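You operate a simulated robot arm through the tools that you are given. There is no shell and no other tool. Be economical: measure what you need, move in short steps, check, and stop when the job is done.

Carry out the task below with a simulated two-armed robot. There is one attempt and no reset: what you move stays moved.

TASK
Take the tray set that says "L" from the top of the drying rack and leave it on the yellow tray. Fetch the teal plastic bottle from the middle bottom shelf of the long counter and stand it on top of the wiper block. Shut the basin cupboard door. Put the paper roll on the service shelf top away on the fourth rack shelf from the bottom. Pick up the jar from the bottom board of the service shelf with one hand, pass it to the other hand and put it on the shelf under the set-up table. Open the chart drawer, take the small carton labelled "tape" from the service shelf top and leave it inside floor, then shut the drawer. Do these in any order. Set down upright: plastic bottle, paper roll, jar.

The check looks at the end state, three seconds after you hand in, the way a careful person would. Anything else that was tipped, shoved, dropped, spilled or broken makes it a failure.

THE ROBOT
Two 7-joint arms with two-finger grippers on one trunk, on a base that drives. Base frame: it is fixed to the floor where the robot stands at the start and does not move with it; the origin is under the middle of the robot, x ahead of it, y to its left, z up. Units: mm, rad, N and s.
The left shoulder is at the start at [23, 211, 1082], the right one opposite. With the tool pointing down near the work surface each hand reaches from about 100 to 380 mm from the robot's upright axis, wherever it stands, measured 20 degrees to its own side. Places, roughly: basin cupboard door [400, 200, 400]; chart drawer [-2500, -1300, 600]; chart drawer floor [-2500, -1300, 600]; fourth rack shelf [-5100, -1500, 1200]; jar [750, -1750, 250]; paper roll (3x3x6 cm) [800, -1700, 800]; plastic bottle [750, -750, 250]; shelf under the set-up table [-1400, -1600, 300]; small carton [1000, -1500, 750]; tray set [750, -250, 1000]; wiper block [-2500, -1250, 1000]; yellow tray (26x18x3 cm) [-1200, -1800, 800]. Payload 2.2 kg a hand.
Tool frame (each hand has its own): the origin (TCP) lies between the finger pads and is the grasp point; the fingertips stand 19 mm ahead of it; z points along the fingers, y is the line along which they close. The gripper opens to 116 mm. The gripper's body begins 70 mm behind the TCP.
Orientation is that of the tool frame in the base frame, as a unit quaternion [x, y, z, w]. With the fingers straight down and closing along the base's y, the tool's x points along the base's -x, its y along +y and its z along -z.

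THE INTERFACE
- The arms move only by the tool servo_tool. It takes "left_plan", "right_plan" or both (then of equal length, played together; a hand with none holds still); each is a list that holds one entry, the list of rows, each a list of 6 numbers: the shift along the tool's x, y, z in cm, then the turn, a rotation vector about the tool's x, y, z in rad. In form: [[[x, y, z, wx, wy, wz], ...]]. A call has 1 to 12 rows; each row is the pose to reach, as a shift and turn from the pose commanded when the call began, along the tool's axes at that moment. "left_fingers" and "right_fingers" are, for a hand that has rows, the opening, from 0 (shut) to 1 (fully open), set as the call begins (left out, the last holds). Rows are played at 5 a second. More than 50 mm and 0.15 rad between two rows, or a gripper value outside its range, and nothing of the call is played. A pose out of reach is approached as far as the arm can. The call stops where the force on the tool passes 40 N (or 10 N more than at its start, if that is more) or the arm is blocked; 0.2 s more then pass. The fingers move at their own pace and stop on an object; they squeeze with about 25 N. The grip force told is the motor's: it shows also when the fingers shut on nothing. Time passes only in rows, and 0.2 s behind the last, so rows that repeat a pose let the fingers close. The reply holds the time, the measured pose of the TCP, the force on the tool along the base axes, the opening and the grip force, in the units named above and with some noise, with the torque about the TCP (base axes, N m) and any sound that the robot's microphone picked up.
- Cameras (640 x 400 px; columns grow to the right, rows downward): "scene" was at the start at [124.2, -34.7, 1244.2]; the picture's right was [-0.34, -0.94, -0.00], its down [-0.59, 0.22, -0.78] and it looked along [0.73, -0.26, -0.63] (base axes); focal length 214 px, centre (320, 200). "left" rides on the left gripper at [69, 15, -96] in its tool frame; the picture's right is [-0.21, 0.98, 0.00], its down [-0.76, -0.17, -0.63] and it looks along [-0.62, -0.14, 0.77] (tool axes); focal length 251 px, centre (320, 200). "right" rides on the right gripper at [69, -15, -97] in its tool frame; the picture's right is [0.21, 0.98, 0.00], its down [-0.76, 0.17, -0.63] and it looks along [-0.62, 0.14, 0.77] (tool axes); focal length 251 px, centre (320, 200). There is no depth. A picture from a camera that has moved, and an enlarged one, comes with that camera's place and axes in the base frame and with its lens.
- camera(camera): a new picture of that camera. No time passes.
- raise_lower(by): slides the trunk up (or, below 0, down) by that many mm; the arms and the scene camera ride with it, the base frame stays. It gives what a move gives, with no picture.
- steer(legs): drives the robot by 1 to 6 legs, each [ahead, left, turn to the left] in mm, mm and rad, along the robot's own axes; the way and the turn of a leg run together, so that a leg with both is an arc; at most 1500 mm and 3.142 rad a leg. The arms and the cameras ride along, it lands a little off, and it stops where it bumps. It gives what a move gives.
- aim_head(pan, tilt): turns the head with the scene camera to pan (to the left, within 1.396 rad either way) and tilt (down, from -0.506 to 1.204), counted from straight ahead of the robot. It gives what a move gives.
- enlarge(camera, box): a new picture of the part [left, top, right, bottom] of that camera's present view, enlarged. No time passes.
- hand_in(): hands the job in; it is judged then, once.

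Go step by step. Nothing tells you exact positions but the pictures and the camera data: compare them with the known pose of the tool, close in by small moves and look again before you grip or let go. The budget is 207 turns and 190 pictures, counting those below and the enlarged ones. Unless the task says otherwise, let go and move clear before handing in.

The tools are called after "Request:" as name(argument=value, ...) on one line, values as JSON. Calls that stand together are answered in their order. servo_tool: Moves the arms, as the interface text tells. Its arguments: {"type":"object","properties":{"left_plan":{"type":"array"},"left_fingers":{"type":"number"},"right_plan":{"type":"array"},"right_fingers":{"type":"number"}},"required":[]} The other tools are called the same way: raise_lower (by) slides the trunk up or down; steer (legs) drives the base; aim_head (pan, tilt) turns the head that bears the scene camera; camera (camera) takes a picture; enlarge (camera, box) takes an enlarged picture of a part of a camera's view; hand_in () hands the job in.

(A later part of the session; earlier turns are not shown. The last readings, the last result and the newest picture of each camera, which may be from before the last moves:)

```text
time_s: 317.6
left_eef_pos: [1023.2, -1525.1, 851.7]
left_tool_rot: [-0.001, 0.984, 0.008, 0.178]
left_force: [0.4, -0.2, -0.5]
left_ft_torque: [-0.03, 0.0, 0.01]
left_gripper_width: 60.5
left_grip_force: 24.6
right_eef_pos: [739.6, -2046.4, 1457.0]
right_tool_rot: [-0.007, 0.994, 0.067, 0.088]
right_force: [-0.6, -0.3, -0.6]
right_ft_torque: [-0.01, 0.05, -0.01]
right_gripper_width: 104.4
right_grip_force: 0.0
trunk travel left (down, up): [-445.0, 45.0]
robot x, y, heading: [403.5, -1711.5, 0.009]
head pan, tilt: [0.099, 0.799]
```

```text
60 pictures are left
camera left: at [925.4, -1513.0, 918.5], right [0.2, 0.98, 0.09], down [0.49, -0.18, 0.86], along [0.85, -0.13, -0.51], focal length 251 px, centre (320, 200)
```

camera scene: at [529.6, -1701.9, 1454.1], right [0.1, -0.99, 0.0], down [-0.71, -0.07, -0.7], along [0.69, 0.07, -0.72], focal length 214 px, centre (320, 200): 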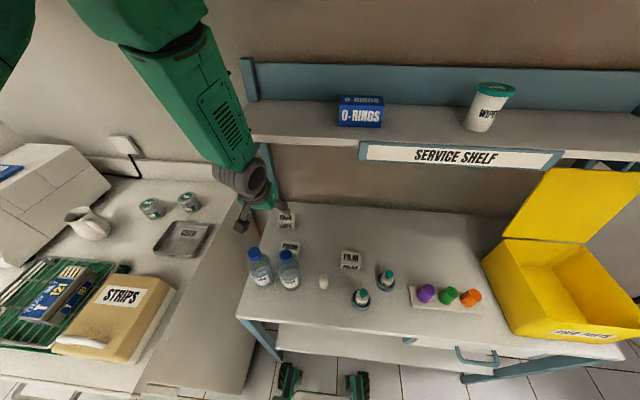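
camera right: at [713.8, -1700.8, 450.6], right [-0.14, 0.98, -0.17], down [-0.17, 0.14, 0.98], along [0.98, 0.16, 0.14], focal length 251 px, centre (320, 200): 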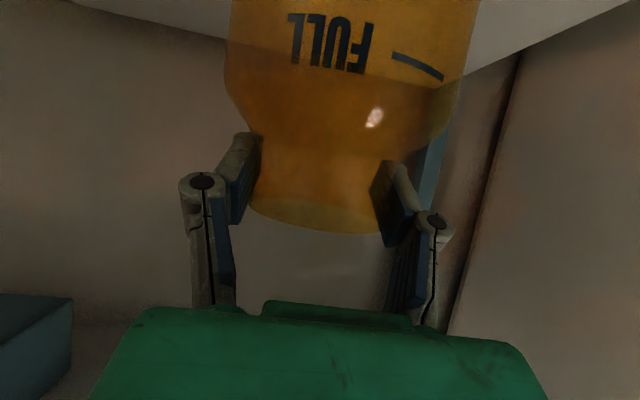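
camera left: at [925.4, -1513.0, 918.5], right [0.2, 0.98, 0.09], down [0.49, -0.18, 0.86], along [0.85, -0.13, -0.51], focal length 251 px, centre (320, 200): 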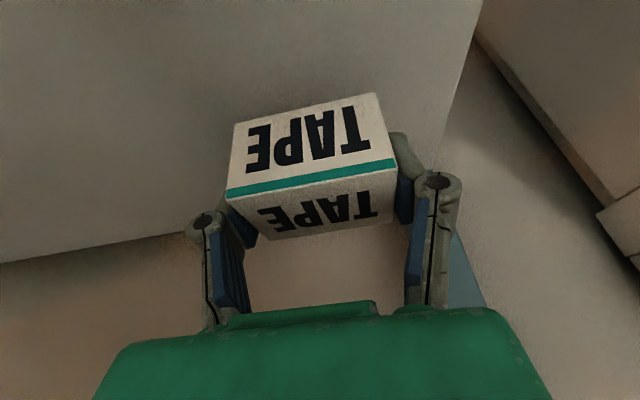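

The tape carton is held. I retreat along the same path, then back off for the paper roll.

Request:
servo_tool(left_plan=[[[1.13, 0, -3.83, 0, 0, 0], [2.26, 0, -7.66, 0, 0, 0], [3.39, 0, -11.5, 0, 0, 0], [4.52, 0, -15.3, 0, 0, 0], [5.65, 0, -19.1, 0, 0, 0], [6.1, 0, -23.6, 0, 0, 0], [6.5, 0, -28, 0, 0, 0], [7, 0, -32.5, 0, 0, 0]]])

Request:
steer(legs=[[-120, 0, 0]])

Request:
servo_tool(left_plan=[[[1, 1.5, 0, 0, 0.09, 0], [4, 4, 0, 0, 0.18, 0], [8, 6, 0, 0, 0.27, 0], [12, 8, 0, 0, 0.35, 0], [15, 10, 0, 0, 0.36, 0]]])

Request:
raise_lower(by=-200)

Request:
camera(camera="scene")

```text
time_s: 319.4
left_eef_pos: [840.1, -1528.4, 1130.9]
left_tool_rot: [0.0, 0.984, 0.006, 0.18]
left_force: [0.5, -0.8, -1.4]
left_ft_torque: [0.02, -0.01, 0.01]
left_gripper_width: 60.3
left_grip_force: 24.7
right_eef_pos: [733.9, -2045.5, 1459.7]
right_tool_rot: [-0.008, 0.993, 0.068, 0.091]
right_force: [-0.2, 0.1, -0.1]
right_ft_torque: [0.02, 0.0, -0.02]
right_gripper_width: 104.2
right_grip_force: 0.0
trunk travel left (down, up): [-445.0, 45.0]
robot x, y, heading: [403.1, -1706.1, -0.001]
head pan, tilt: [0.099, 0.799]
```

```text
time_s: 320.6
left_eef_pos: [723.7, -1529.4, 1130.8]
left_tool_rot: [0.0, 0.984, 0.006, 0.178]
left_force: [0.1, 0.4, -1.2]
left_ft_torque: [0.02, -0.01, 0.01]
left_gripper_width: 60.6
left_grip_force: 25.2
right_eef_pos: [619.3, -2045.3, 1457.6]
right_tool_rot: [-0.008, 0.994, 0.067, 0.087]
right_force: [-0.1, -0.2, -0.3]
right_ft_torque: [-0.03, -0.01, 0.03]
right_gripper_width: 104.4
right_grip_force: 0.0
trunk travel left (down, up): [-445.0, 45.0]
robot x, y, heading: [282.6, -1706.0, 0.003]
head pan, tilt: [0.099, 0.799]
```

```text
time_s: 321.8
left_eef_pos: [583.9, -1427.1, 1079.0]
left_tool_rot: [-0.002, 1.0, 0.006, 0.0]
left_force: [0.4, 0.7, 0.2]
left_ft_torque: [0.0, 0.0, 0.0]
left_gripper_width: 60.5
left_grip_force: 25.1
left hand out of reach, approached as far as the arm can: row 5
right_eef_pos: [614.9, -2044.6, 1456.1]
right_tool_rot: [-0.008, 0.994, 0.067, 0.087]
right_force: [0.2, 0.6, 0.2]
right_ft_torque: [-0.04, 0.0, -0.01]
right_gripper_width: 104.7
right_grip_force: 0.0
trunk travel left (down, up): [-445.0, 45.0]
robot x, y, heading: [286.4, -1704.8, 0.001]
head pan, tilt: [0.099, 0.799]
```

```text
time_s: 324.0
left_eef_pos: [583.1, -1426.4, 879.0]
left_tool_rot: [-0.001, 1.0, 0.007, 0.0]
left_force: [0.4, -0.1, -0.5]
left_ft_torque: [0.0, 0.03, 0.0]
left_gripper_width: 60.4
left_grip_force: 25.2
right_eef_pos: [613.8, -2042.8, 1256.5]
right_tool_rot: [-0.007, 0.994, 0.067, 0.088]
right_force: [0.3, -0.5, -0.4]
right_ft_torque: [0.0, 0.0, -0.03]
right_gripper_width: 104.6
right_grip_force: 0.1
trunk travel left (down, up): [-245.0, 245.0]
robot x, y, heading: [286.3, -1706.0, 0.004]
head pan, tilt: [0.099, 0.799]
```

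```text
59 pictures are left
camera scene: at [408.4, -1699.7, 1254.1], right [0.1, -0.99, 0.0], down [-0.71, -0.07, -0.7], along [0.69, 0.07, -0.72], focal length 214 px, centre (320, 200)
```

scene: 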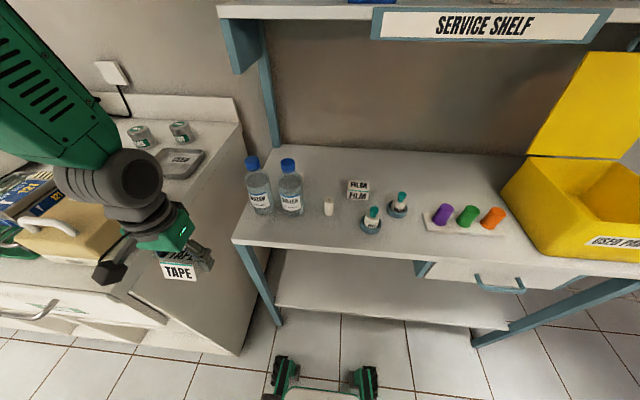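

Request:
servo_tool(right_plan=[[[-0.9, 3.5, 2.5, 0.0135, 0.0177, 0], [-1.7, 7, 5, 0.027, 0.035, 0], [-2.6, 10.5, 7.5, 0.04, 0.053, 0], [-3.4, 14, 10, 0.054, 0.071, 0], [-4.3, 17.5, 12.5, 0.067, 0.088, 0], [-5.2, 21, 15, 0.081, 0.106, 0], [-6, 24.5, 17.5, 0.094, 0.124, 0], [-6.9, 28, 20, 0.108, 0.142, 0], [-7.7, 31.5, 22.5, 0.12, 0.16, 0], [-8.6, 35, 25, 0.135, 0.177, 0], [-8.6, 35, 25, 0.135, 0.177, 0]]], right_fingers=0.6, left_plan=[[[0, 0, -2, 0, 0, 0], [0, 0, -4, 0, 0, 0], [0, 0, -6, 0, 0, 0], [0, 0, -8, 0, 0, 0], [0, 0, -10, 0, 0, 0], [0, 0, -12, 0, 0, 0], [0, 0, -14, 0, 0, 0], [0, 0, -15, 0, 0, 0], [0, 0, -15, 0, 0, 0], [0, 0, -15, 0, 0, 0], [0, 0, -15, 0, 0, 0]]])

Request:
camera(camera="right")

Request:
enlarge(camera="scene", box=[230, 140, 430, 265])

```text
time_s: 326.4
left_eef_pos: [573.0, -1431.7, 962.7]
left_tool_rot: [0.005, 1.0, -0.006, -0.026]
left_force: [0.2, 0.6, -0.6]
left_ft_torque: [0.03, -0.02, -0.01]
left_gripper_width: 60.3
left_grip_force: 24.8
left hand out of reach, approached as far as the arm can: row 5, 6, 7, 8, 9, 10, 11
right_eef_pos: [731.6, -1660.3, 1075.1]
right_tool_rot: [-0.008, 1.0, -0.001, 0.002]
right_force: [0.4, -0.9, -0.2]
right_ft_torque: [0.03, -0.02, -0.01]
right_gripper_width: 69.9
right_grip_force: 0.1
trunk travel left (down, up): [-245.0, 245.0]
robot x, y, heading: [285.5, -1707.5, 0.005]
head pan, tilt: [0.099, 0.799]
```

```text
58 pictures are left
camera right: at [663.5, -1676.3, 1171.8], right [-0.23, 0.97, 0.0], down [0.75, 0.18, 0.63], along [0.62, 0.14, -0.77], focal length 251 px, centre (320, 200)
```

right: 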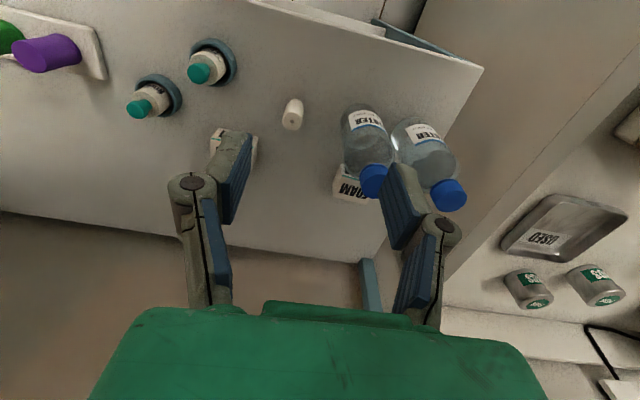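

```text
3.20 times, centred on (330, 202) of scene
camera zoom: at [408.4, -1692.9, 1254.1], right [0.1, -0.99, 0.0], down [-0.71, -0.08, -0.7], along [0.69, 0.07, -0.72], focal length 686 px, centre (288, 192)
```

zoom: 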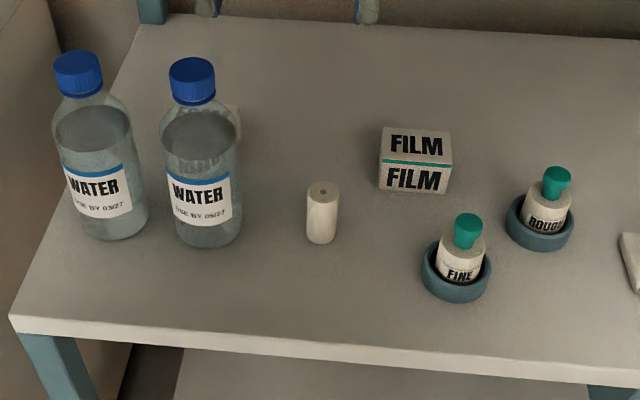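

The roll stands at about (793, -1684), base 800. I'll grip it with the hand pitched 45°, which clears the bottle beside it and suits the rack shelf later.

Request:
servo_tool(right_plan=[[[0, -0.4, 2.8, 0, -0.131, 0], [0, -0.8, 5.7, 0, -0.262, 0], [0, -1.2, 8.5, 0, -0.393, 0], [0, -1.6, 11.3, 0, -0.523, 0], [0, -2, 14.2, 0, -0.654, 0], [0, -2.4, 17, 0, -0.785, 0], [0, -2.4, 17, 0, -0.785, 0]]], right_fingers=0.5)

Request:
camera(camera="right")

```text
time_s: 328.2
left_eef_pos: [571.5, -1431.8, 964.3]
left_tool_rot: [0.005, 1.0, -0.006, -0.025]
left_force: [0.0, -0.1, -0.6]
left_ft_torque: [-0.02, 0.01, -0.02]
left_gripper_width: 60.5
left_grip_force: 25.4
right_eef_pos: [752.2, -1692.9, 944.2]
right_tool_rot: [0.031, 0.916, 0.028, 0.399]
right_force: [0.0, -1.4, 0.4]
right_ft_torque: [-0.01, 0.03, -0.05]
right_gripper_width: 58.0
right_grip_force: 0.1
trunk travel left (down, up): [-245.0, 245.0]
robot x, y, heading: [288.0, -1708.8, -0.001]
head pan, tilt: [0.099, 0.799]
stopped in row 7 (right hand): the arm was blocked; the commanded pose is now the measured one
```

```text
56 pictures are left
camera right: at [635.8, -1705.1, 958.2], right [-0.11, 0.99, -0.08], down [0.06, 0.09, 0.99], along [0.99, 0.11, -0.07], focal length 251 px, centre (320, 200)
```

right: 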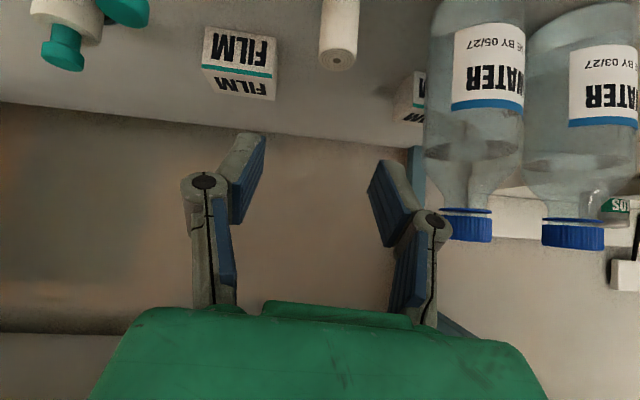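

Request:
steer(legs=[[-130, 0, 0]])

Request:
servo_tool(right_plan=[[[-1.5, 0.3, 3.6, 0, 0, -0.03], [-3.1, 0.6, 7.2, 0, 0, -0.07], [-4.7, 0.9, 10.8, 0, 0, -0.1], [-4.7, 0.9, 10.8, 0, 0, -0.1], [-4.7, 0.9, 10.8, 0, 0, -0.1]]])

Request:
camera(camera="right")

```text
time_s: 329.4
left_eef_pos: [441.2, -1432.0, 963.2]
left_tool_rot: [0.003, 1.0, -0.006, -0.024]
left_force: [0.1, 1.6, -0.3]
left_ft_torque: [-0.01, -0.02, 0.0]
left_gripper_width: 60.5
left_grip_force: 25.2
right_eef_pos: [622.9, -1693.6, 942.9]
right_tool_rot: [0.031, 0.916, 0.028, 0.398]
right_force: [0.0, -0.4, -0.6]
right_ft_torque: [0.0, 0.0, -0.03]
right_gripper_width: 58.1
right_grip_force: 0.0
trunk travel left (down, up): [-245.0, 245.0]
robot x, y, heading: [156.6, -1708.3, 0.006]
head pan, tilt: [0.099, 0.799]
```

```text
time_s: 330.6
left_eef_pos: [439.4, -1433.5, 964.3]
left_tool_rot: [0.003, 1.0, -0.006, -0.024]
left_force: [-0.4, -0.1, -0.8]
left_ft_torque: [0.01, -0.01, -0.05]
left_gripper_width: 60.1
left_grip_force: 25.2
right_eef_pos: [732.8, -1685.7, 905.1]
right_tool_rot: [-0.015, 0.916, 0.008, 0.4]
right_force: [-0.5, 0.3, 0.4]
right_ft_torque: [0.0, -0.01, 0.01]
right_gripper_width: 57.9
right_grip_force: 0.1
trunk travel left (down, up): [-245.0, 245.0]
robot x, y, heading: [156.3, -1705.0, 0.002]
head pan, tilt: [0.099, 0.799]
```

```text
55 pictures are left
camera right: at [616.8, -1705.5, 919.4], right [-0.18, 0.97, -0.15], down [0.05, 0.17, 0.99], along [0.98, 0.17, -0.07], focal length 251 px, centre (320, 200)
```

right: 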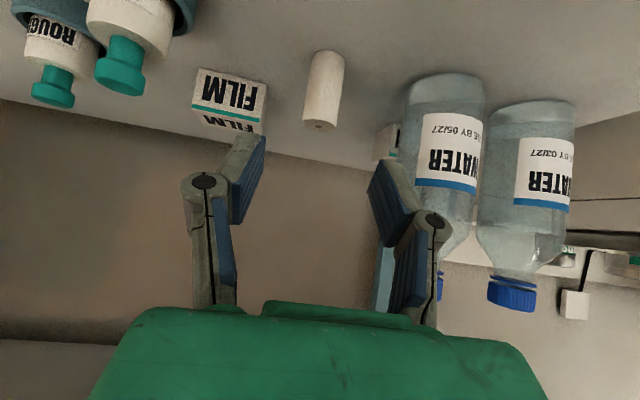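

Request:
servo_tool(right_plan=[[[0.1, 0, 2.5, 0, 0, 0], [0.25, 0, 5, 0, 0, 0], [0.46, 0, 7, 0, 0, 0], [0.46, 0, 8.6, 0, 0, 0], [0.46, 0, 8.6, 0, 0, 0]]])

Request:
camera(camera="right")

```text
time_s: 331.8
left_eef_pos: [438.9, -1433.0, 965.3]
left_tool_rot: [0.003, 1.0, -0.004, -0.024]
left_force: [-0.3, 0.6, -0.2]
left_ft_torque: [0.02, -0.04, -0.03]
left_gripper_width: 60.2
left_grip_force: 25.3
right_eef_pos: [792.1, -1683.4, 844.1]
right_tool_rot: [-0.016, 0.916, 0.009, 0.401]
right_force: [-0.1, 0.2, -0.2]
right_ft_torque: [-0.01, 0.02, 0.03]
right_gripper_width: 57.6
right_grip_force: 0.2
trunk travel left (down, up): [-245.0, 245.0]
robot x, y, heading: [154.5, -1704.6, 0.006]
head pan, tilt: [0.099, 0.799]
```

```text
54 pictures are left
camera right: at [676.2, -1703.3, 858.7], right [-0.18, 0.97, -0.15], down [0.04, 0.16, 0.99], along [0.98, 0.17, -0.07], focal length 251 px, centre (320, 200)
```

right: 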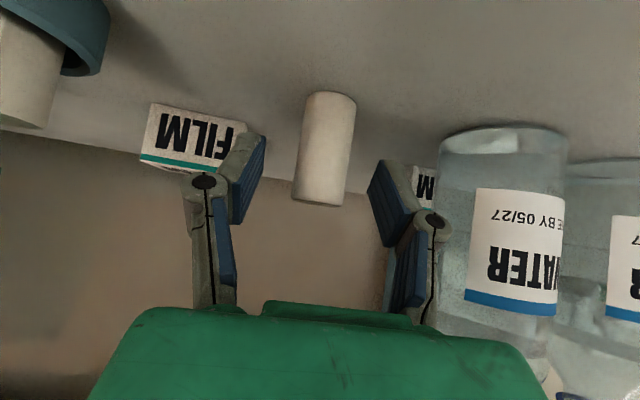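

Request:
servo_tool(right_plan=[[[0, 0, 0.4, 0, 0, 0], [0, 0, 0.4, 0, 0, 0], [0, 0, 0.4, 0, 0, 0], [0, 0, 0.4, 0, 0, 0]]], right_fingers=0)

Request:
camera(camera="right")

```text
time_s: 332.8
left_eef_pos: [438.5, -1433.5, 964.6]
left_tool_rot: [0.002, 1.0, -0.005, -0.023]
left_force: [-0.6, 0.5, 0.4]
left_ft_torque: [-0.01, -0.03, -0.01]
left_gripper_width: 60.1
left_grip_force: 25.2
right_eef_pos: [796.4, -1683.0, 842.8]
right_tool_rot: [-0.016, 0.916, 0.009, 0.401]
right_force: [2.8, 0.4, 14.7]
right_ft_torque: [0.04, -0.13, 0.03]
right_gripper_width: 25.3
right_grip_force: 25.0
trunk travel left (down, up): [-245.0, 245.0]
robot x, y, heading: [157.1, -1705.8, 0.006]
head pan, tilt: [0.099, 0.799]
```

```text
53 pictures are left
camera right: at [679.9, -1703.1, 857.4], right [-0.18, 0.97, -0.15], down [0.04, 0.16, 0.99], along [0.98, 0.17, -0.07], focal length 251 px, centre (320, 200)
```

right: 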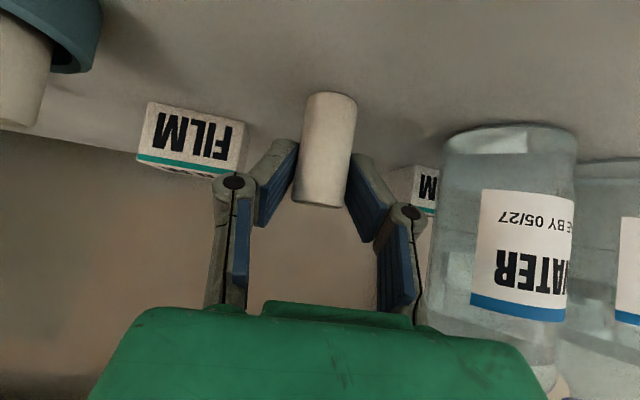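

Request:
servo_tool(right_plan=[[[-1.4, 0, -1.3, 0, 0, 0], [-3.6, 0, -3.4, 0, 0, 0], [-5.8, 0, -5.4, 0, 0, 0], [-8, 0, -7.5, 0, 0, 0], [-8, 0, -7.5, 0, 0, 0]]])

Request:
camera(camera="right")

```text
time_s: 334.2
left_eef_pos: [435.7, -1433.8, 965.1]
left_tool_rot: [0.003, 1.0, -0.005, -0.022]
left_force: [-1.0, 0.6, -0.6]
left_ft_torque: [-0.01, 0.0, -0.01]
left_gripper_width: 60.4
left_grip_force: 25.3
right_eef_pos: [796.5, -1710.4, 916.9]
right_tool_rot: [0.015, 0.93, 0.013, 0.367]
right_force: [0.5, 0.0, -0.3]
right_ft_torque: [-0.03, -0.03, 0.01]
right_gripper_width: 25.3
right_grip_force: 25.5
trunk travel left (down, up): [-245.0, 245.0]
robot x, y, heading: [154.0, -1705.9, 0.006]
head pan, tilt: [0.099, 0.799]
stopped in row 5 (right hand): the arm was blocked; the commanded pose is now the measured one
```

```text
52 pictures are left
camera right: at [680.4, -1725.0, 939.5], right [-0.14, 0.98, -0.11], down [0.12, 0.13, 0.98], along [0.98, 0.12, -0.14], focal length 251 px, centre (320, 200)
```

right: 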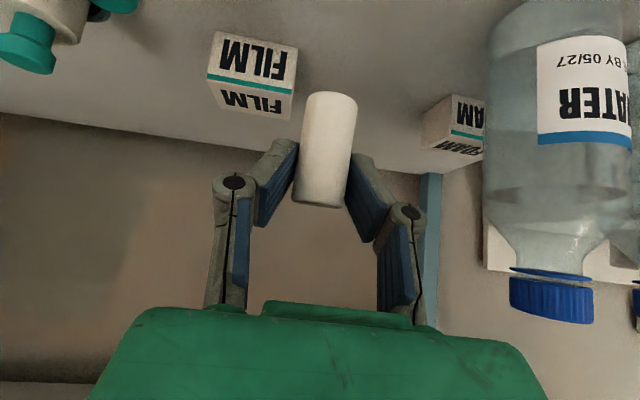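

The roll is held. I back off, retract the right arm, and travel to the chart cabinet with both items.

Request:
steer(legs=[[-200, 0, 0]])

Request:
servo_tool(right_plan=[[[1, -3.3, -2.5, 0, 0, 0], [2, -6.6, -5, 0, 0, 0], [3, -9.9, -7.5, 0, 0, 0], [4, -13.2, -10, 0, 0, 0], [5, -16.5, -12.4, 0, 0, 0], [6, -19.8, -14.9, 0, 0, 0], [7, -23, -17.4, 0, 0, 0]]])

Request:
steer(legs=[[0, -730, 0], [0, 0, 1.571], [0, 1500, 0], [0, 1450, 0]])

Request:
camera(camera="scene")

```text
time_s: 335.8
left_eef_pos: [238.0, -1433.8, 965.3]
left_tool_rot: [0.003, 1.0, -0.005, -0.022]
left_force: [-0.4, 0.8, 0.0]
left_ft_torque: [-0.02, -0.02, 0.05]
left_gripper_width: 60.2
left_grip_force: 25.1
right_eef_pos: [596.9, -1709.4, 920.5]
right_tool_rot: [0.014, 0.929, 0.015, 0.369]
right_force: [-0.8, 0.6, -1.3]
right_ft_torque: [0.01, -0.04, 0.02]
right_gripper_width: 25.6
right_grip_force: 24.3
trunk travel left (down, up): [-245.0, 245.0]
robot x, y, heading: [-43.3, -1708.6, 0.009]
head pan, tilt: [0.099, 0.799]
```

```text
time_s: 337.4
left_eef_pos: [232.9, -1437.0, 968.2]
left_tool_rot: [0.002, 1.0, -0.003, -0.02]
left_force: [-0.3, 0.2, 0.1]
left_ft_torque: [0.01, -0.02, 0.01]
left_gripper_width: 60.4
left_grip_force: 25.3
right_eef_pos: [419.0, -1943.9, 991.1]
right_tool_rot: [0.013, 0.929, 0.017, 0.37]
right_force: [0.0, -0.1, 0.3]
right_ft_torque: [0.01, -0.05, -0.01]
right_gripper_width: 25.6
right_grip_force: 24.6
trunk travel left (down, up): [-245.0, 245.0]
robot x, y, heading: [-42.8, -1706.9, 0.005]
head pan, tilt: [0.099, 0.799]
```

```text
time_s: 359.1
left_eef_pos: [-3251.6, -2185.4, 966.5]
left_tool_rot: [-0.706, 0.707, -0.016, -0.013]
left_force: [0.0, -0.2, -0.1]
left_ft_torque: [0.0, 0.02, 0.0]
left_gripper_width: 60.5
left_grip_force: 25.2
right_eef_pos: [-2747.7, -1996.3, 989.6]
right_tool_rot: [-0.647, 0.666, 0.275, 0.25]
right_force: [0.5, 0.2, 0.0]
right_ft_torque: [0.0, 0.0, 0.02]
right_gripper_width: 25.4
right_grip_force: 25.3
trunk travel left (down, up): [-245.0, 245.0]
robot x, y, heading: [-2978.8, -2462.7, 1.578]
head pan, tilt: [0.099, 0.799]
```

```text
51 pictures are left
camera scene: at [-2986.2, -2339.9, 1254.0], right [0.99, 0.11, 0.0], down [0.08, -0.71, -0.7], along [-0.08, 0.69, -0.72], focal length 214 px, centre (320, 200)
```

scene: 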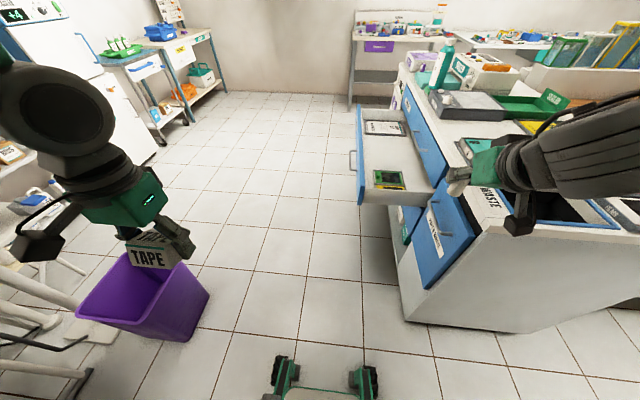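

The drawer is still open and the bottle stands. I strafe clear of the bin, drive up beside the drawer and turn to face it.

Request:
steer(legs=[[0, 215, 0], [960, 0, 0], [0, 0, -1.575]])

Request:
camera(camera="scene")

```text
time_s: 369.2
left_eef_pos: [-2915.7, -1241.3, 967.3]
left_tool_rot: [0.014, 1.0, -0.004, -0.019]
left_force: [0.8, 0.0, -0.4]
left_ft_torque: [0.01, 0.01, 0.02]
left_gripper_width: 60.4
left_grip_force: 24.9
right_eef_pos: [-2740.9, -1750.5, 992.1]
right_tool_rot: [0.025, 0.928, 0.012, 0.371]
right_force: [-0.2, -0.5, -1.1]
right_ft_torque: [0.01, 0.0, 0.0]
right_gripper_width: 25.0
right_grip_force: 25.4
trunk travel left (down, up): [-245.0, 245.0]
robot x, y, heading: [-3201.7, -1503.9, -0.019]
head pan, tilt: [0.099, 0.799]
```

```text
50 pictures are left
camera scene: at [-3075.0, -1500.3, 1254.0], right [0.08, -1.0, 0.0], down [-0.72, -0.06, -0.7], along [0.69, 0.06, -0.72], focal length 214 px, centre (320, 200)
```

scene: 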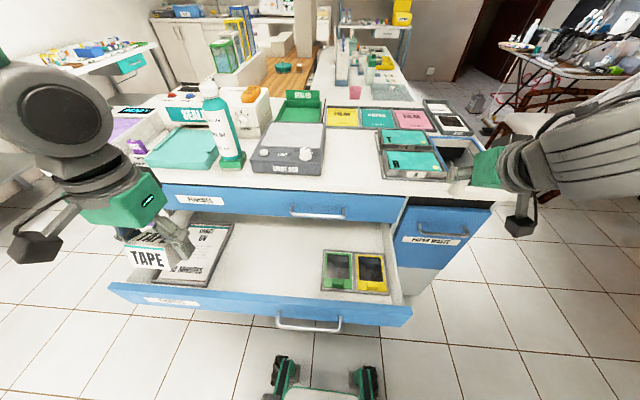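

Request:
servo_tool(left_plan=[[[-1.9, -1.2, 2, 0, -0.045, 0], [-3.8, -2.5, 4, 0, -0.09, 0], [-5.7, -3.7, 6, 0, -0.135, 0], [-7.6, -5, 8, 0, -0.18, 0], [-9.5, -6.2, 10, 0, -0.225, 0], [-11.4, -7.4, 12.5, 0, -0.27, 0], [-13.2, -8.7, 15, 0, -0.315, 0], [-15.1, -9.9, 18, 0, -0.36, 0], [-15.1, -9.9, 18, 0, -0.36, 0]]])

Request:
camera(camera="left")

Request:
enlarge(camera="scene", box=[100, 150, 420, 350])

```text
time_s: 371.2
left_eef_pos: [-2776.9, -1346.7, 784.2]
left_tool_rot: [0.013, 0.987, -0.006, 0.161]
left_force: [-0.8, -0.2, -1.0]
left_ft_torque: [0.03, -0.04, 0.04]
left_gripper_width: 60.4
left_grip_force: 25.1
right_eef_pos: [-2744.0, -1749.8, 992.7]
right_tool_rot: [0.024, 0.928, 0.013, 0.372]
right_force: [-0.4, 0.4, 0.2]
right_ft_torque: [0.02, -0.02, 0.01]
right_gripper_width: 25.4
right_grip_force: 24.6
trunk travel left (down, up): [-245.0, 245.0]
robot x, y, heading: [-3196.1, -1504.6, -0.016]
head pan, tilt: [0.099, 0.799]
```

```text
49 pictures are left
camera left: at [-2872.0, -1328.8, 853.0], right [0.23, 0.97, 0.06], down [0.51, -0.17, 0.84], along [0.83, -0.16, -0.54], focal length 251 px, centre (320, 200)
```

left: 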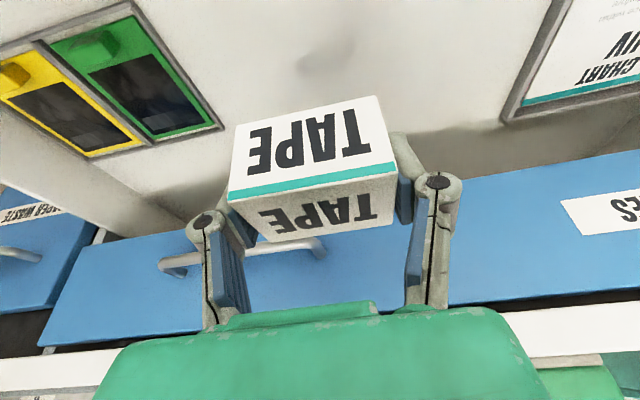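

```text
2.00 times, centred on (260, 250) of scene
camera zoom: at [-3074.7, -1501.9, 1254.1], right [0.08, -1.0, 0.0], down [-0.72, -0.06, -0.7], along [0.69, 0.06, -0.72], focal length 429 px, centre (440, 100)
```

zoom: 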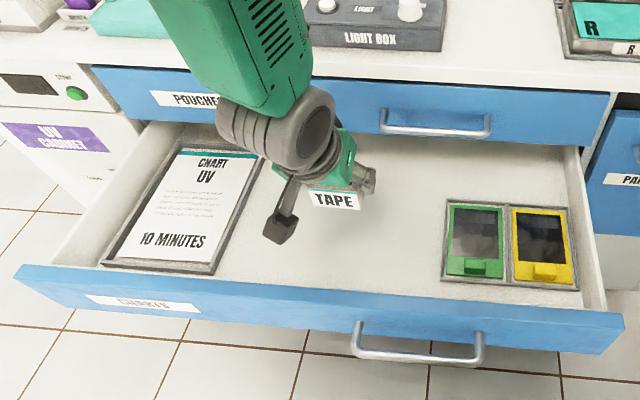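

Request:
servo_tool(left_plan=[[[1, 0, 2.9, 0, -0.02, 0], [1.9, 0, 5.7, 0, -0.04, 0], [2.85, 0, 8.5, 0, -0.04, 0], [3.3, 0, 10, 0, -0.04, 0], [3.6, 0, 10.9, 0, -0.04, 0], [3.8, 0, 11.5, 0, -0.04, 0], [4, 0, 12, 0, -0.04, 0], [4.15, 0, 12.5, 0, -0.04, 0], [4.3, 0, 13, 0, -0.04, 0], [4.5, 0, 13.5, 0, -0.04, 0], [4.65, 0, 14, 0, -0.04, 0]]])

Request:
enlarge(camera="scene", box=[100, 150, 420, 350])

Request:
camera(camera="left")

```text
time_s: 373.5
left_eef_pos: [-2778.0, -1346.7, 643.8]
left_tool_rot: [0.013, 0.983, -0.006, 0.182]
left_force: [-0.9, -1.8, 22.1]
left_ft_torque: [0.37, 2.26, 0.26]
left_gripper_width: 60.5
left_grip_force: 25.0
right_eef_pos: [-2746.6, -1751.2, 993.8]
right_tool_rot: [0.025, 0.927, 0.012, 0.373]
right_force: [0.0, -0.3, 0.2]
right_ft_torque: [-0.03, 0.01, 0.0]
right_gripper_width: 25.5
right_grip_force: 25.1
trunk travel left (down, up): [-245.0, 245.0]
robot x, y, heading: [-3197.0, -1503.0, -0.011]
head pan, tilt: [0.099, 0.799]
stopped in row 11 (left hand): the force on the tool passed its limit at 49 N (the readings are from after the stop); the commanded pose is now the measured one
```

```text
2.00 times, centred on (260, 250) of scene
camera zoom: at [-3075.1, -1503.8, 1254.3], right [0.08, -1.0, 0.0], down [-0.72, -0.06, -0.7], along [0.69, 0.06, -0.72], focal length 429 px, centre (440, 100)
```

zoom: 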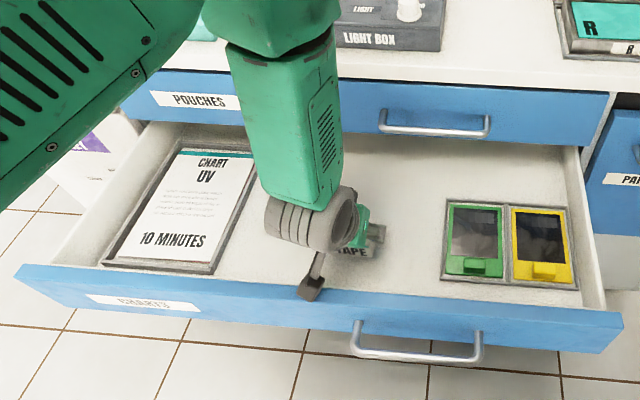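

```text
46 pictures are left
camera left: at [-2876.2, -1329.4, 708.6], right [0.23, 0.97, 0.07], down [0.48, -0.17, 0.86], along [0.85, -0.16, -0.5], focal length 251 px, centre (320, 200)
```

left: 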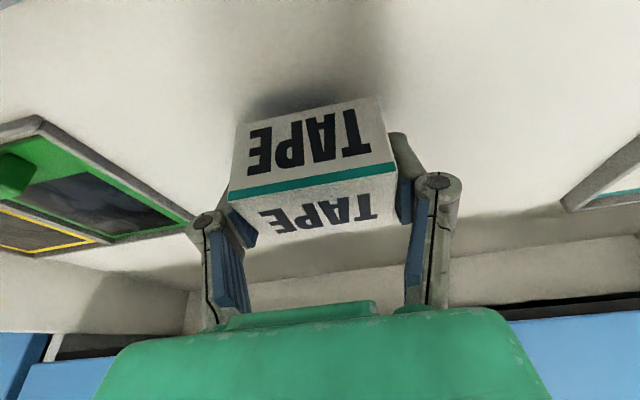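

The hand camera touched the drawer's front wall. I lift, move 35 mm deeper and lower again.

Request:
servo_tool(left_plan=[[[-0.35, 0, -0.95, 0, 0, 0], [-2, 0, -0.3, 0, 0, 0], [-3.6, 0, 0.3, 0, 0, 0], [-3.3, 0, 1.1, 0, 0, 0], [-3.15, 0, 1.5, 0, 0, 0], [-3.0, 0, 1.9, 0, 0, 0], [-2.85, 0, 2.3, 0, 0, 0], [-2.7, 0, 2.7, 0, 0, 0], [-2.55, 0, 3.1, 0, 0, 0], [-2.4, 0, 3.5, 0, 0, 0]]])

Request:
camera(camera="left")

```text
time_s: 375.7
left_eef_pos: [-2740.5, -1346.2, 618.4]
left_tool_rot: [0.014, 0.983, -0.006, 0.184]
left_force: [0.5, 0.1, 10.0]
left_ft_torque: [0.34, 0.06, -0.05]
left_gripper_width: 60.4
left_grip_force: 24.8
right_eef_pos: [-2746.4, -1749.0, 994.8]
right_tool_rot: [0.025, 0.927, 0.013, 0.373]
right_force: [0.3, 0.7, -0.4]
right_ft_torque: [0.02, -0.04, 0.01]
right_gripper_width: 25.3
right_grip_force: 25.2
trunk travel left (down, up): [-245.0, 245.0]
robot x, y, heading: [-3200.3, -1505.0, -0.017]
head pan, tilt: [0.099, 0.799]
```

```text
45 pictures are left
camera left: at [-2840.2, -1329.5, 684.2], right [0.23, 0.97, 0.07], down [0.47, -0.17, 0.86], along [0.85, -0.16, -0.5], focal length 251 px, centre (320, 200)
```

left: 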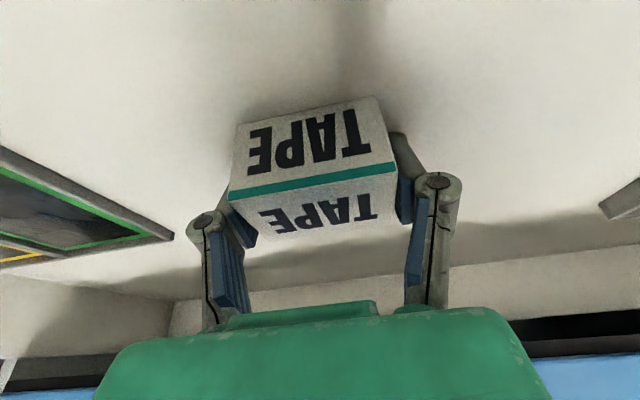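

Contact on the floor. I release and lift out.

Request:
servo_tool(left_plan=[[[0, 0, 0, 0, 0, 0], [0, 0, 0, 0, 0, 0], [0, 0, 0, 0, 0, 0]]], left_fingers=0.75)

Request:
servo_tool(left_plan=[[[-1, 0, -2.8, 0, 0, 0], [-2.5, 0, -7, 0, 0, 0], [-4, 0, -11.2, 0, 0, 0], [-5.5, 0, -15.4, 0, 0, 0], [-6.5, 0, -19.6, 0, 0, 0], [-7.5, 0, -24, 0, 0, 0]]])

Request:
enlarge(camera="scene", box=[100, 150, 420, 350])

```text
time_s: 376.5
left_eef_pos: [-2742.6, -1347.1, 618.4]
left_tool_rot: [0.013, 0.983, -0.006, 0.182]
left_force: [0.5, 0.3, -1.2]
left_ft_torque: [0.0, 0.01, 0.03]
left_gripper_width: 87.0
left_grip_force: 0.2
right_eef_pos: [-2744.8, -1749.1, 993.8]
right_tool_rot: [0.025, 0.927, 0.011, 0.373]
right_force: [0.0, 0.0, -0.3]
right_ft_torque: [0.0, -0.03, 0.0]
right_gripper_width: 25.5
right_grip_force: 25.1
trunk travel left (down, up): [-245.0, 245.0]
robot x, y, heading: [-3198.2, -1507.3, -0.02]
head pan, tilt: [0.099, 0.799]
```

```text
time_s: 377.9
left_eef_pos: [-2759.2, -1345.3, 870.4]
left_tool_rot: [0.012, 0.983, -0.005, 0.182]
left_force: [-0.2, -0.5, 0.4]
left_ft_torque: [0.04, 0.0, 0.0]
left_gripper_width: 87.0
left_grip_force: 0.1
right_eef_pos: [-2747.5, -1751.0, 993.7]
right_tool_rot: [0.026, 0.927, 0.012, 0.373]
right_force: [0.6, 0.7, -0.5]
right_ft_torque: [0.0, -0.01, 0.0]
right_gripper_width: 25.3
right_grip_force: 24.7
trunk travel left (down, up): [-245.0, 245.0]
robot x, y, heading: [-3198.6, -1506.4, -0.014]
head pan, tilt: [0.099, 0.799]
```

```text
2.00 times, centred on (260, 250) of scene
camera zoom: at [-3075.9, -1501.7, 1254.2], right [0.08, -1.0, 0.0], down [-0.72, -0.06, -0.7], along [0.69, 0.06, -0.72], focal length 429 px, centre (440, 100)
```

zoom: 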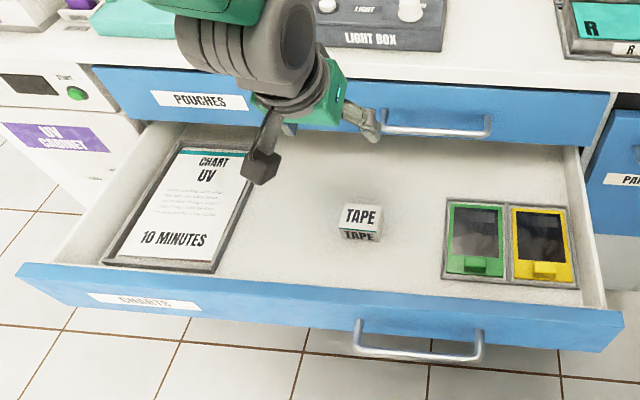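

The carton is in the drawer. I back off, lower the closed left hand in front of the drawer and push it shut with the base.

Request:
steer(legs=[[-330, 0, 0]])

Request:
servo_tool(left_plan=[[[1.36, 0, 3.58, 0, -0.14, 0], [2.7, 0, 7.15, 0, -0.28, 0], [4.1, 0, 10.7, 0, -0.42, 0], [5.45, 0, 14.3, 0, -0.56, 0], [6.8, 0, 17.9, 0, -0.7, 0], [8.2, 0, 21.5, 0, -0.84, 0], [8.2, 0, 21.5, 0, -0.84, 0]]], left_fingers=0)

Request:
camera(camera="scene")

```text
time_s: 380.0
left_eef_pos: [-3086.5, -1339.1, 870.2]
left_tool_rot: [0.013, 0.983, -0.006, 0.182]
left_force: [0.5, 0.7, -0.7]
left_ft_torque: [-0.03, -0.04, 0.0]
left_gripper_width: 87.2
left_grip_force: 0.0
right_eef_pos: [-3073.9, -1742.1, 993.7]
right_tool_rot: [0.024, 0.927, 0.012, 0.373]
right_force: [-1.3, -0.6, -0.3]
right_ft_torque: [-0.01, 0.01, -0.02]
right_gripper_width: 25.3
right_grip_force: 25.0
trunk travel left (down, up): [-245.0, 245.0]
robot x, y, heading: [-3531.2, -1500.1, -0.012]
head pan, tilt: [0.099, 0.799]
```

```text
time_s: 381.6
left_eef_pos: [-3086.3, -1340.7, 638.8]
left_tool_rot: [0.009, 0.822, -0.011, 0.569]
left_force: [-0.2, 0.4, -0.2]
left_ft_torque: [-0.01, 0.0, 0.02]
left_gripper_width: 0.0
left_grip_force: 24.9
right_eef_pos: [-3076.6, -1742.8, 995.4]
right_tool_rot: [0.024, 0.927, 0.012, 0.375]
right_force: [-0.5, 0.5, 0.0]
right_ft_torque: [-0.01, 0.05, 0.02]
right_gripper_width: 25.2
right_grip_force: 25.2
trunk travel left (down, up): [-245.0, 245.0]
robot x, y, heading: [-3527.9, -1500.4, -0.018]
head pan, tilt: [0.099, 0.799]
```

```text
43 pictures are left
camera scene: at [-3402.5, -1495.9, 1254.0], right [0.08, -1.0, 0.0], down [-0.72, -0.06, -0.7], along [0.69, 0.06, -0.72], focal length 214 px, centre (320, 200)
```

scene: 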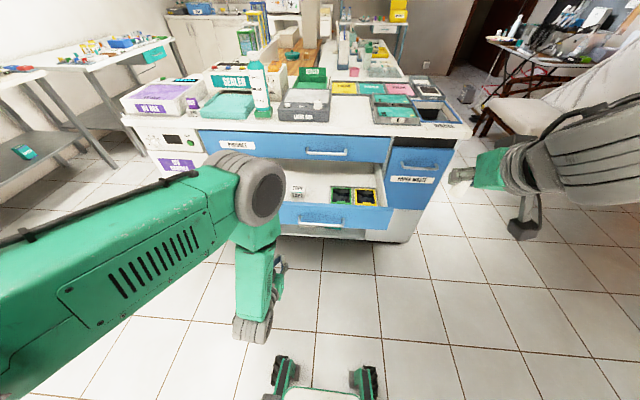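

Request:
servo_tool(left_plan=[[[-1.3, 0, 3.5, 0, 0, 0], [-2.6, 0, 7, 0, 0, 0], [-3.9, 0, 10.5, 0, 0, 0], [-4.9, 0, 13, 0, 0, 0], [-4.9, 0, 13, 0, 0, 0]]])

Request:
steer(legs=[[180, 0, 0]])

Request:
camera(camera="scene")

```text
time_s: 382.8
left_eef_pos: [-2947.3, -1346.0, 639.2]
left_tool_rot: [0.009, 0.823, -0.011, 0.568]
left_force: [0.0, -0.6, 0.1]
left_ft_torque: [0.0, 0.02, 0.03]
left_gripper_width: 0.1
left_grip_force: 24.9
right_eef_pos: [-3076.4, -1743.1, 995.6]
right_tool_rot: [0.025, 0.927, 0.012, 0.375]
right_force: [0.6, -0.4, -0.3]
right_ft_torque: [-0.03, 0.02, -0.01]
right_gripper_width: 25.2
right_grip_force: 24.9
trunk travel left (down, up): [-245.0, 245.0]
robot x, y, heading: [-3526.6, -1499.9, -0.018]
head pan, tilt: [0.099, 0.799]
```

```text
time_s: 384.3
left_eef_pos: [-2768.3, -1346.8, 639.9]
left_tool_rot: [0.009, 0.823, -0.011, 0.567]
left_force: [-0.8, 0.1, 0.9]
left_ft_torque: [0.01, 0.0, 0.0]
left_gripper_width: 0.0
left_grip_force: 28.6
right_eef_pos: [-2895.1, -1745.2, 994.4]
right_tool_rot: [0.024, 0.927, 0.012, 0.373]
right_force: [0.1, -0.1, -0.1]
right_ft_torque: [-0.02, 0.02, 0.03]
right_gripper_width: 25.2
right_grip_force: 24.7
trunk travel left (down, up): [-245.0, 245.0]
robot x, y, heading: [-3348.1, -1504.6, -0.016]
head pan, tilt: [0.099, 0.799]
```

```text
42 pictures are left
camera scene: at [-3221.6, -1498.7, 1253.8], right [0.08, -1.0, 0.0], down [-0.72, -0.06, -0.69], along [0.69, 0.06, -0.72], focal length 214 px, centre (320, 200)
```

scene: 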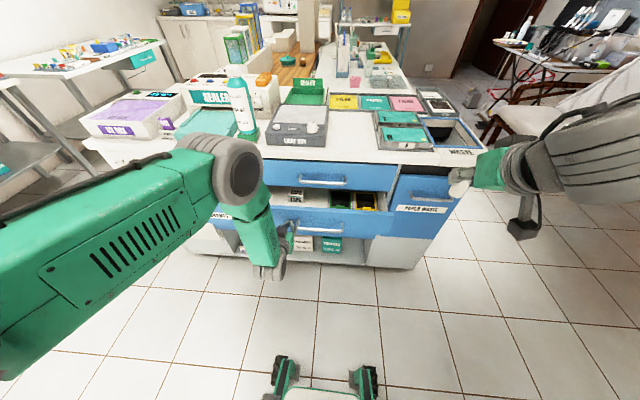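

Request:
steer(legs=[[130, 0, 0]])

Request:
camera(camera="scene")

```text
time_s: 385.7
left_eef_pos: [-2656.9, -1348.7, 642.6]
left_tool_rot: [0.008, 0.822, -0.011, 0.569]
left_force: [-0.6, -0.5, 0.7]
left_ft_torque: [0.0, -0.01, 0.01]
left_gripper_width: 0.1
left_grip_force: 28.6
right_eef_pos: [-2781.2, -1744.9, 999.0]
right_tool_rot: [0.023, 0.925, 0.012, 0.378]
right_force: [0.0, -0.3, -0.5]
right_ft_torque: [0.04, -0.02, -0.03]
right_gripper_width: 25.3
right_grip_force: 24.7
trunk travel left (down, up): [-245.0, 245.0]
robot x, y, heading: [-3228.0, -1502.8, -0.017]
head pan, tilt: [0.099, 0.799]
stopped in leg 1: the force on the tool passed its limit at 70 N (the readings are from after the stop); the commanded pose is now the measured one
```

```text
41 pictures are left
camera scene: at [-3100.2, -1500.3, 1253.7], right [0.08, -1.0, 0.0], down [-0.72, -0.06, -0.69], along [0.69, 0.06, -0.72], focal length 214 px, centre (320, 200)
```

scene: 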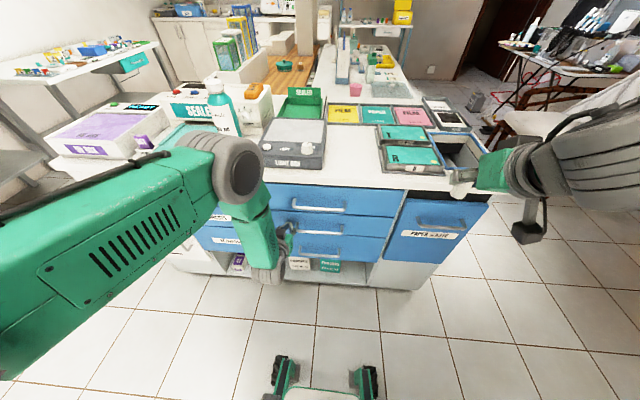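

The drawer is shut. I back off, fold the left arm and turn toward the rack.

Request:
steer(legs=[[-300, 0, 0]])

Request:
servo_tool(left_plan=[[[-2.6, 1, -3.3, 0, 0.12, 0], [-5.2, 2, -6.7, 0, 0.24, 0], [-7.8, 3, -10, 0, 0.36, 0], [-10.4, 4, -13.3, 0, 0.48, 0], [-13, 5, -16.6, 0, 0.6, 0], [-15.5, 6, -20, 0, 0.72, 0], [-18.1, 7, -23.3, 0, 0.84, 0], [-20.7, 8, -26.6, 0, 0.96, 0], [-23.3, 9, -30, 0, 1.08, 0], [-25.9, 10, -33.3, 0, 1.2, 0]]])

Request:
steer(legs=[[0, 0, 3.14]])

Request:
aim_head(pan=0.0, tilt=0.25)

Request:
camera(camera="scene")

```text
time_s: 387.7
left_eef_pos: [-2956.2, -1344.1, 643.7]
left_tool_rot: [0.008, 0.821, -0.011, 0.57]
left_force: [0.3, 0.8, 0.4]
left_ft_torque: [-0.02, 0.01, 0.0]
left_gripper_width: 0.0
left_grip_force: 28.4
right_eef_pos: [-3082.4, -1741.7, 998.9]
right_tool_rot: [0.023, 0.925, 0.011, 0.378]
right_force: [-0.2, 0.3, -0.3]
right_ft_torque: [0.02, 0.0, -0.02]
right_gripper_width: 25.3
right_grip_force: 24.9
trunk travel left (down, up): [-245.0, 245.0]
robot x, y, heading: [-3522.8, -1502.8, -0.014]
head pan, tilt: [0.099, 0.799]
```

```text
time_s: 389.9
left_eef_pos: [-3176.6, -1233.6, 1003.4]
left_tool_rot: [0.012, 1.0, -0.006, 0.005]
left_force: [0.3, 1.0, 0.0]
left_ft_torque: [-0.04, 0.0, -0.02]
left_gripper_width: 0.0
left_grip_force: 29.0
right_eef_pos: [-3084.1, -1738.8, 1001.0]
right_tool_rot: [0.023, 0.925, 0.01, 0.38]
right_force: [-1.0, 0.0, 1.1]
right_ft_torque: [-0.02, 0.02, 0.01]
right_gripper_width: 25.3
right_grip_force: 25.1
trunk travel left (down, up): [-245.0, 245.0]
robot x, y, heading: [-3523.2, -1502.0, -0.015]
head pan, tilt: [0.099, 0.799]
```

```text
time_s: 397.6
left_eef_pos: [-3872.8, -1766.9, 1003.1]
left_tool_rot: [1.0, -0.014, -0.009, -0.005]
left_force: [-0.1, 1.1, -0.4]
left_ft_torque: [0.02, 0.01, -0.02]
left_gripper_width: 0.1
left_grip_force: 28.8
right_eef_pos: [-3963.4, -1259.8, 1000.2]
right_tool_rot: [0.925, -0.025, -0.379, 0.01]
right_force: [0.8, -0.4, -0.2]
right_ft_torque: [0.0, 0.01, 0.02]
right_gripper_width: 25.1
right_grip_force: 25.1
trunk travel left (down, up): [-245.0, 245.0]
robot x, y, heading: [-3522.3, -1501.9, 3.123]
head pan, tilt: [0.099, 0.799]
```

```text
time_s: 398.6
left_eef_pos: [-3870.0, -1765.1, 1004.7]
left_tool_rot: [1.0, -0.014, -0.008, -0.005]
left_force: [-0.5, -1.2, 0.6]
left_ft_torque: [0.0, -0.03, 0.0]
left_gripper_width: 0.0
left_grip_force: 28.8
right_eef_pos: [-3961.4, -1258.7, 1001.0]
right_tool_rot: [0.925, -0.025, -0.38, 0.01]
right_force: [-0.2, -0.1, -0.6]
right_ft_torque: [0.02, -0.01, 0.04]
right_gripper_width: 25.6
right_grip_force: 25.0
trunk travel left (down, up): [-245.0, 245.0]
robot x, y, heading: [-3524.2, -1500.4, 3.119]
head pan, tilt: [0.0, 0.25]
```

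```text
40 pictures are left
camera scene: at [-3658.0, -1497.6, 1303.0], right [0.02, 1.0, 0.0], down [0.25, 0.0, -0.97], along [-0.97, 0.02, -0.25], focal length 214 px, centre (320, 200)
```

scene: 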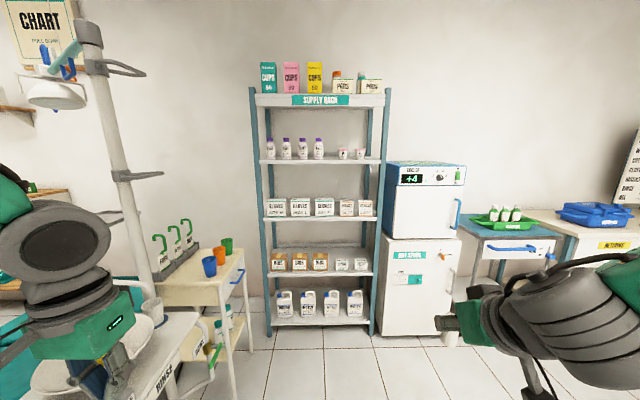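

Request:
enlarge(camera="scene", box=[240, 80, 400, 230])

```text
2.67 times, centred on (320, 155) of scene
camera zoom: at [-3658.0, -1497.6, 1303.0], right [0.02, 1.0, 0.0], down [0.25, 0.0, -0.97], along [-0.97, 0.02, -0.25], focal length 572 px, centre (320, 320)
```

zoom: 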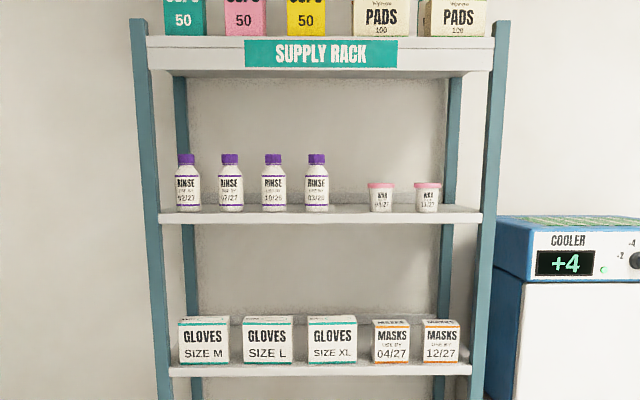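

Shelf 4 (RINSE bottles, pots) has a gap between the last bottle and the first pot. I raise the trunk, pull the left arm in and drive closer.

Request:
servo_tool(left_plan=[[[2, -2, -3, 0, 0, 0], [4, -4, -6, 0, 0, 0], [6, -6, -9, 0, 0, 0], [8, -6, -12, 0, 0, 0]]])

Request:
raise_lower(by=190)

Request:
steer(legs=[[0, 60, 0.02], [680, 0, 0]])

Request:
aim_head(pan=-0.2, tilt=0.4)

Request:
camera(camera="scene")

Request:
camera(camera="right")

```text
time_s: 399.6
left_eef_pos: [-3787.5, -1707.1, 1123.5]
left_tool_rot: [1.0, -0.014, -0.009, -0.004]
left_force: [0.4, 0.4, 0.4]
left_ft_torque: [0.01, -0.01, 0.01]
left_gripper_width: 0.1
left_grip_force: 28.8
right_eef_pos: [-3961.2, -1258.2, 1002.5]
right_tool_rot: [0.924, -0.025, -0.381, 0.01]
right_force: [0.4, -0.7, -0.5]
right_ft_torque: [-0.01, 0.01, -0.01]
right_gripper_width: 25.4
right_grip_force: 25.2
trunk travel left (down, up): [-245.0, 245.0]
robot x, y, heading: [-3522.0, -1500.5, 3.122]
head pan, tilt: [0.0, 0.25]
```

```text
time_s: 401.7
left_eef_pos: [-3788.0, -1709.6, 1313.2]
left_tool_rot: [1.0, -0.013, -0.008, -0.005]
left_force: [-0.2, 0.9, -0.1]
left_ft_torque: [-0.03, -0.02, -0.02]
left_gripper_width: 0.0
left_grip_force: 28.7
right_eef_pos: [-3961.4, -1259.8, 1192.2]
right_tool_rot: [0.925, -0.025, -0.38, 0.01]
right_force: [-0.3, -0.5, -0.1]
right_ft_torque: [0.0, 0.0, 0.01]
right_gripper_width: 25.4
right_grip_force: 24.3
trunk travel left (down, up): [-435.0, 55.0]
robot x, y, heading: [-3522.7, -1500.8, 3.121]
head pan, tilt: [0.0, 0.25]
```

```text
time_s: 406.0
left_eef_pos: [-4456.4, -1818.4, 1312.6]
left_tool_rot: [1.0, -0.005, -0.018, -0.016]
left_force: [3.6, 2.5, 1.5]
left_ft_torque: [-0.2, 0.25, 0.02]
left_gripper_width: 0.1
left_grip_force: 28.6
right_eef_pos: [-4641.2, -1370.7, 1201.4]
right_tool_rot: [0.922, -0.007, -0.387, 0.003]
right_force: [0.3, -0.7, 0.4]
right_ft_torque: [-0.01, 0.01, 0.03]
right_gripper_width: 25.1
right_grip_force: 24.9
trunk travel left (down, up): [-435.0, 55.0]
robot x, y, heading: [-4210.4, -1574.2, -3.143]
head pan, tilt: [0.0, 0.25]
```

```text
time_s: 406.8
left_eef_pos: [-4470.2, -1796.1, 1314.0]
left_tool_rot: [1.0, -0.006, -0.014, -0.008]
left_force: [1.0, 1.1, 0.8]
left_ft_torque: [-0.13, 0.06, 0.05]
left_gripper_width: 0.0
left_grip_force: 29.0
right_eef_pos: [-4652.0, -1351.4, 1193.3]
right_tool_rot: [0.924, -0.009, -0.381, 0.011]
right_force: [-0.1, 0.0, -0.2]
right_ft_torque: [0.04, 0.03, -0.01]
right_gripper_width: 25.1
right_grip_force: 25.5
trunk travel left (down, up): [-435.0, 55.0]
robot x, y, heading: [-4214.0, -1578.9, -3.141]
head pan, tilt: [-0.201, 0.4]
```

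```text
38 pictures are left
camera scene: at [-4342.2, -1546.7, 1479.4], right [0.2, 0.98, -0.01], down [0.38, -0.08, -0.92], along [-0.9, 0.18, -0.39], focal length 214 px, centre (320, 200)
```

scene: 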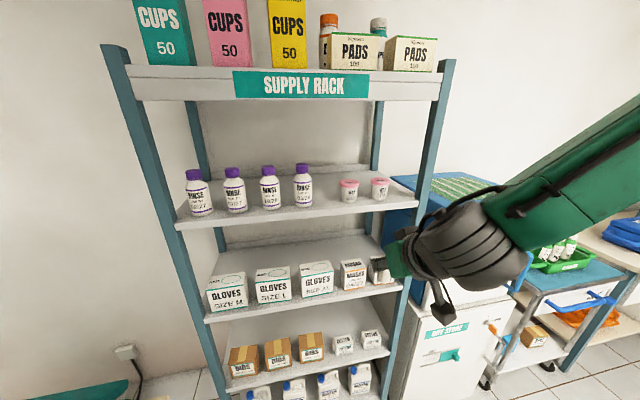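

```text
37 pictures are left
camera right: at [-4534.8, -1336.9, 1213.4], right [0.14, -0.98, -0.13], down [-0.09, -0.14, 0.99], along [-0.99, -0.13, -0.11], focal length 251 px, centre (320, 200)
```

right: 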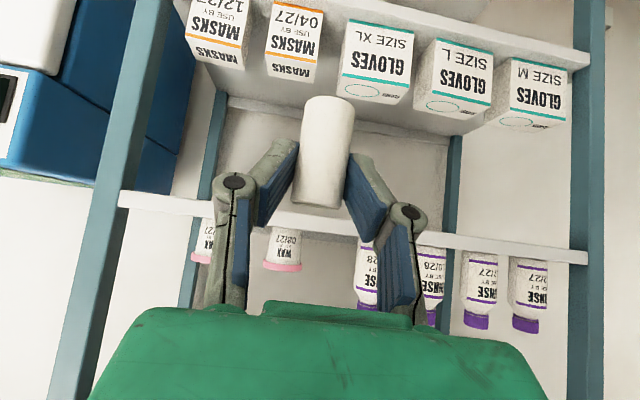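

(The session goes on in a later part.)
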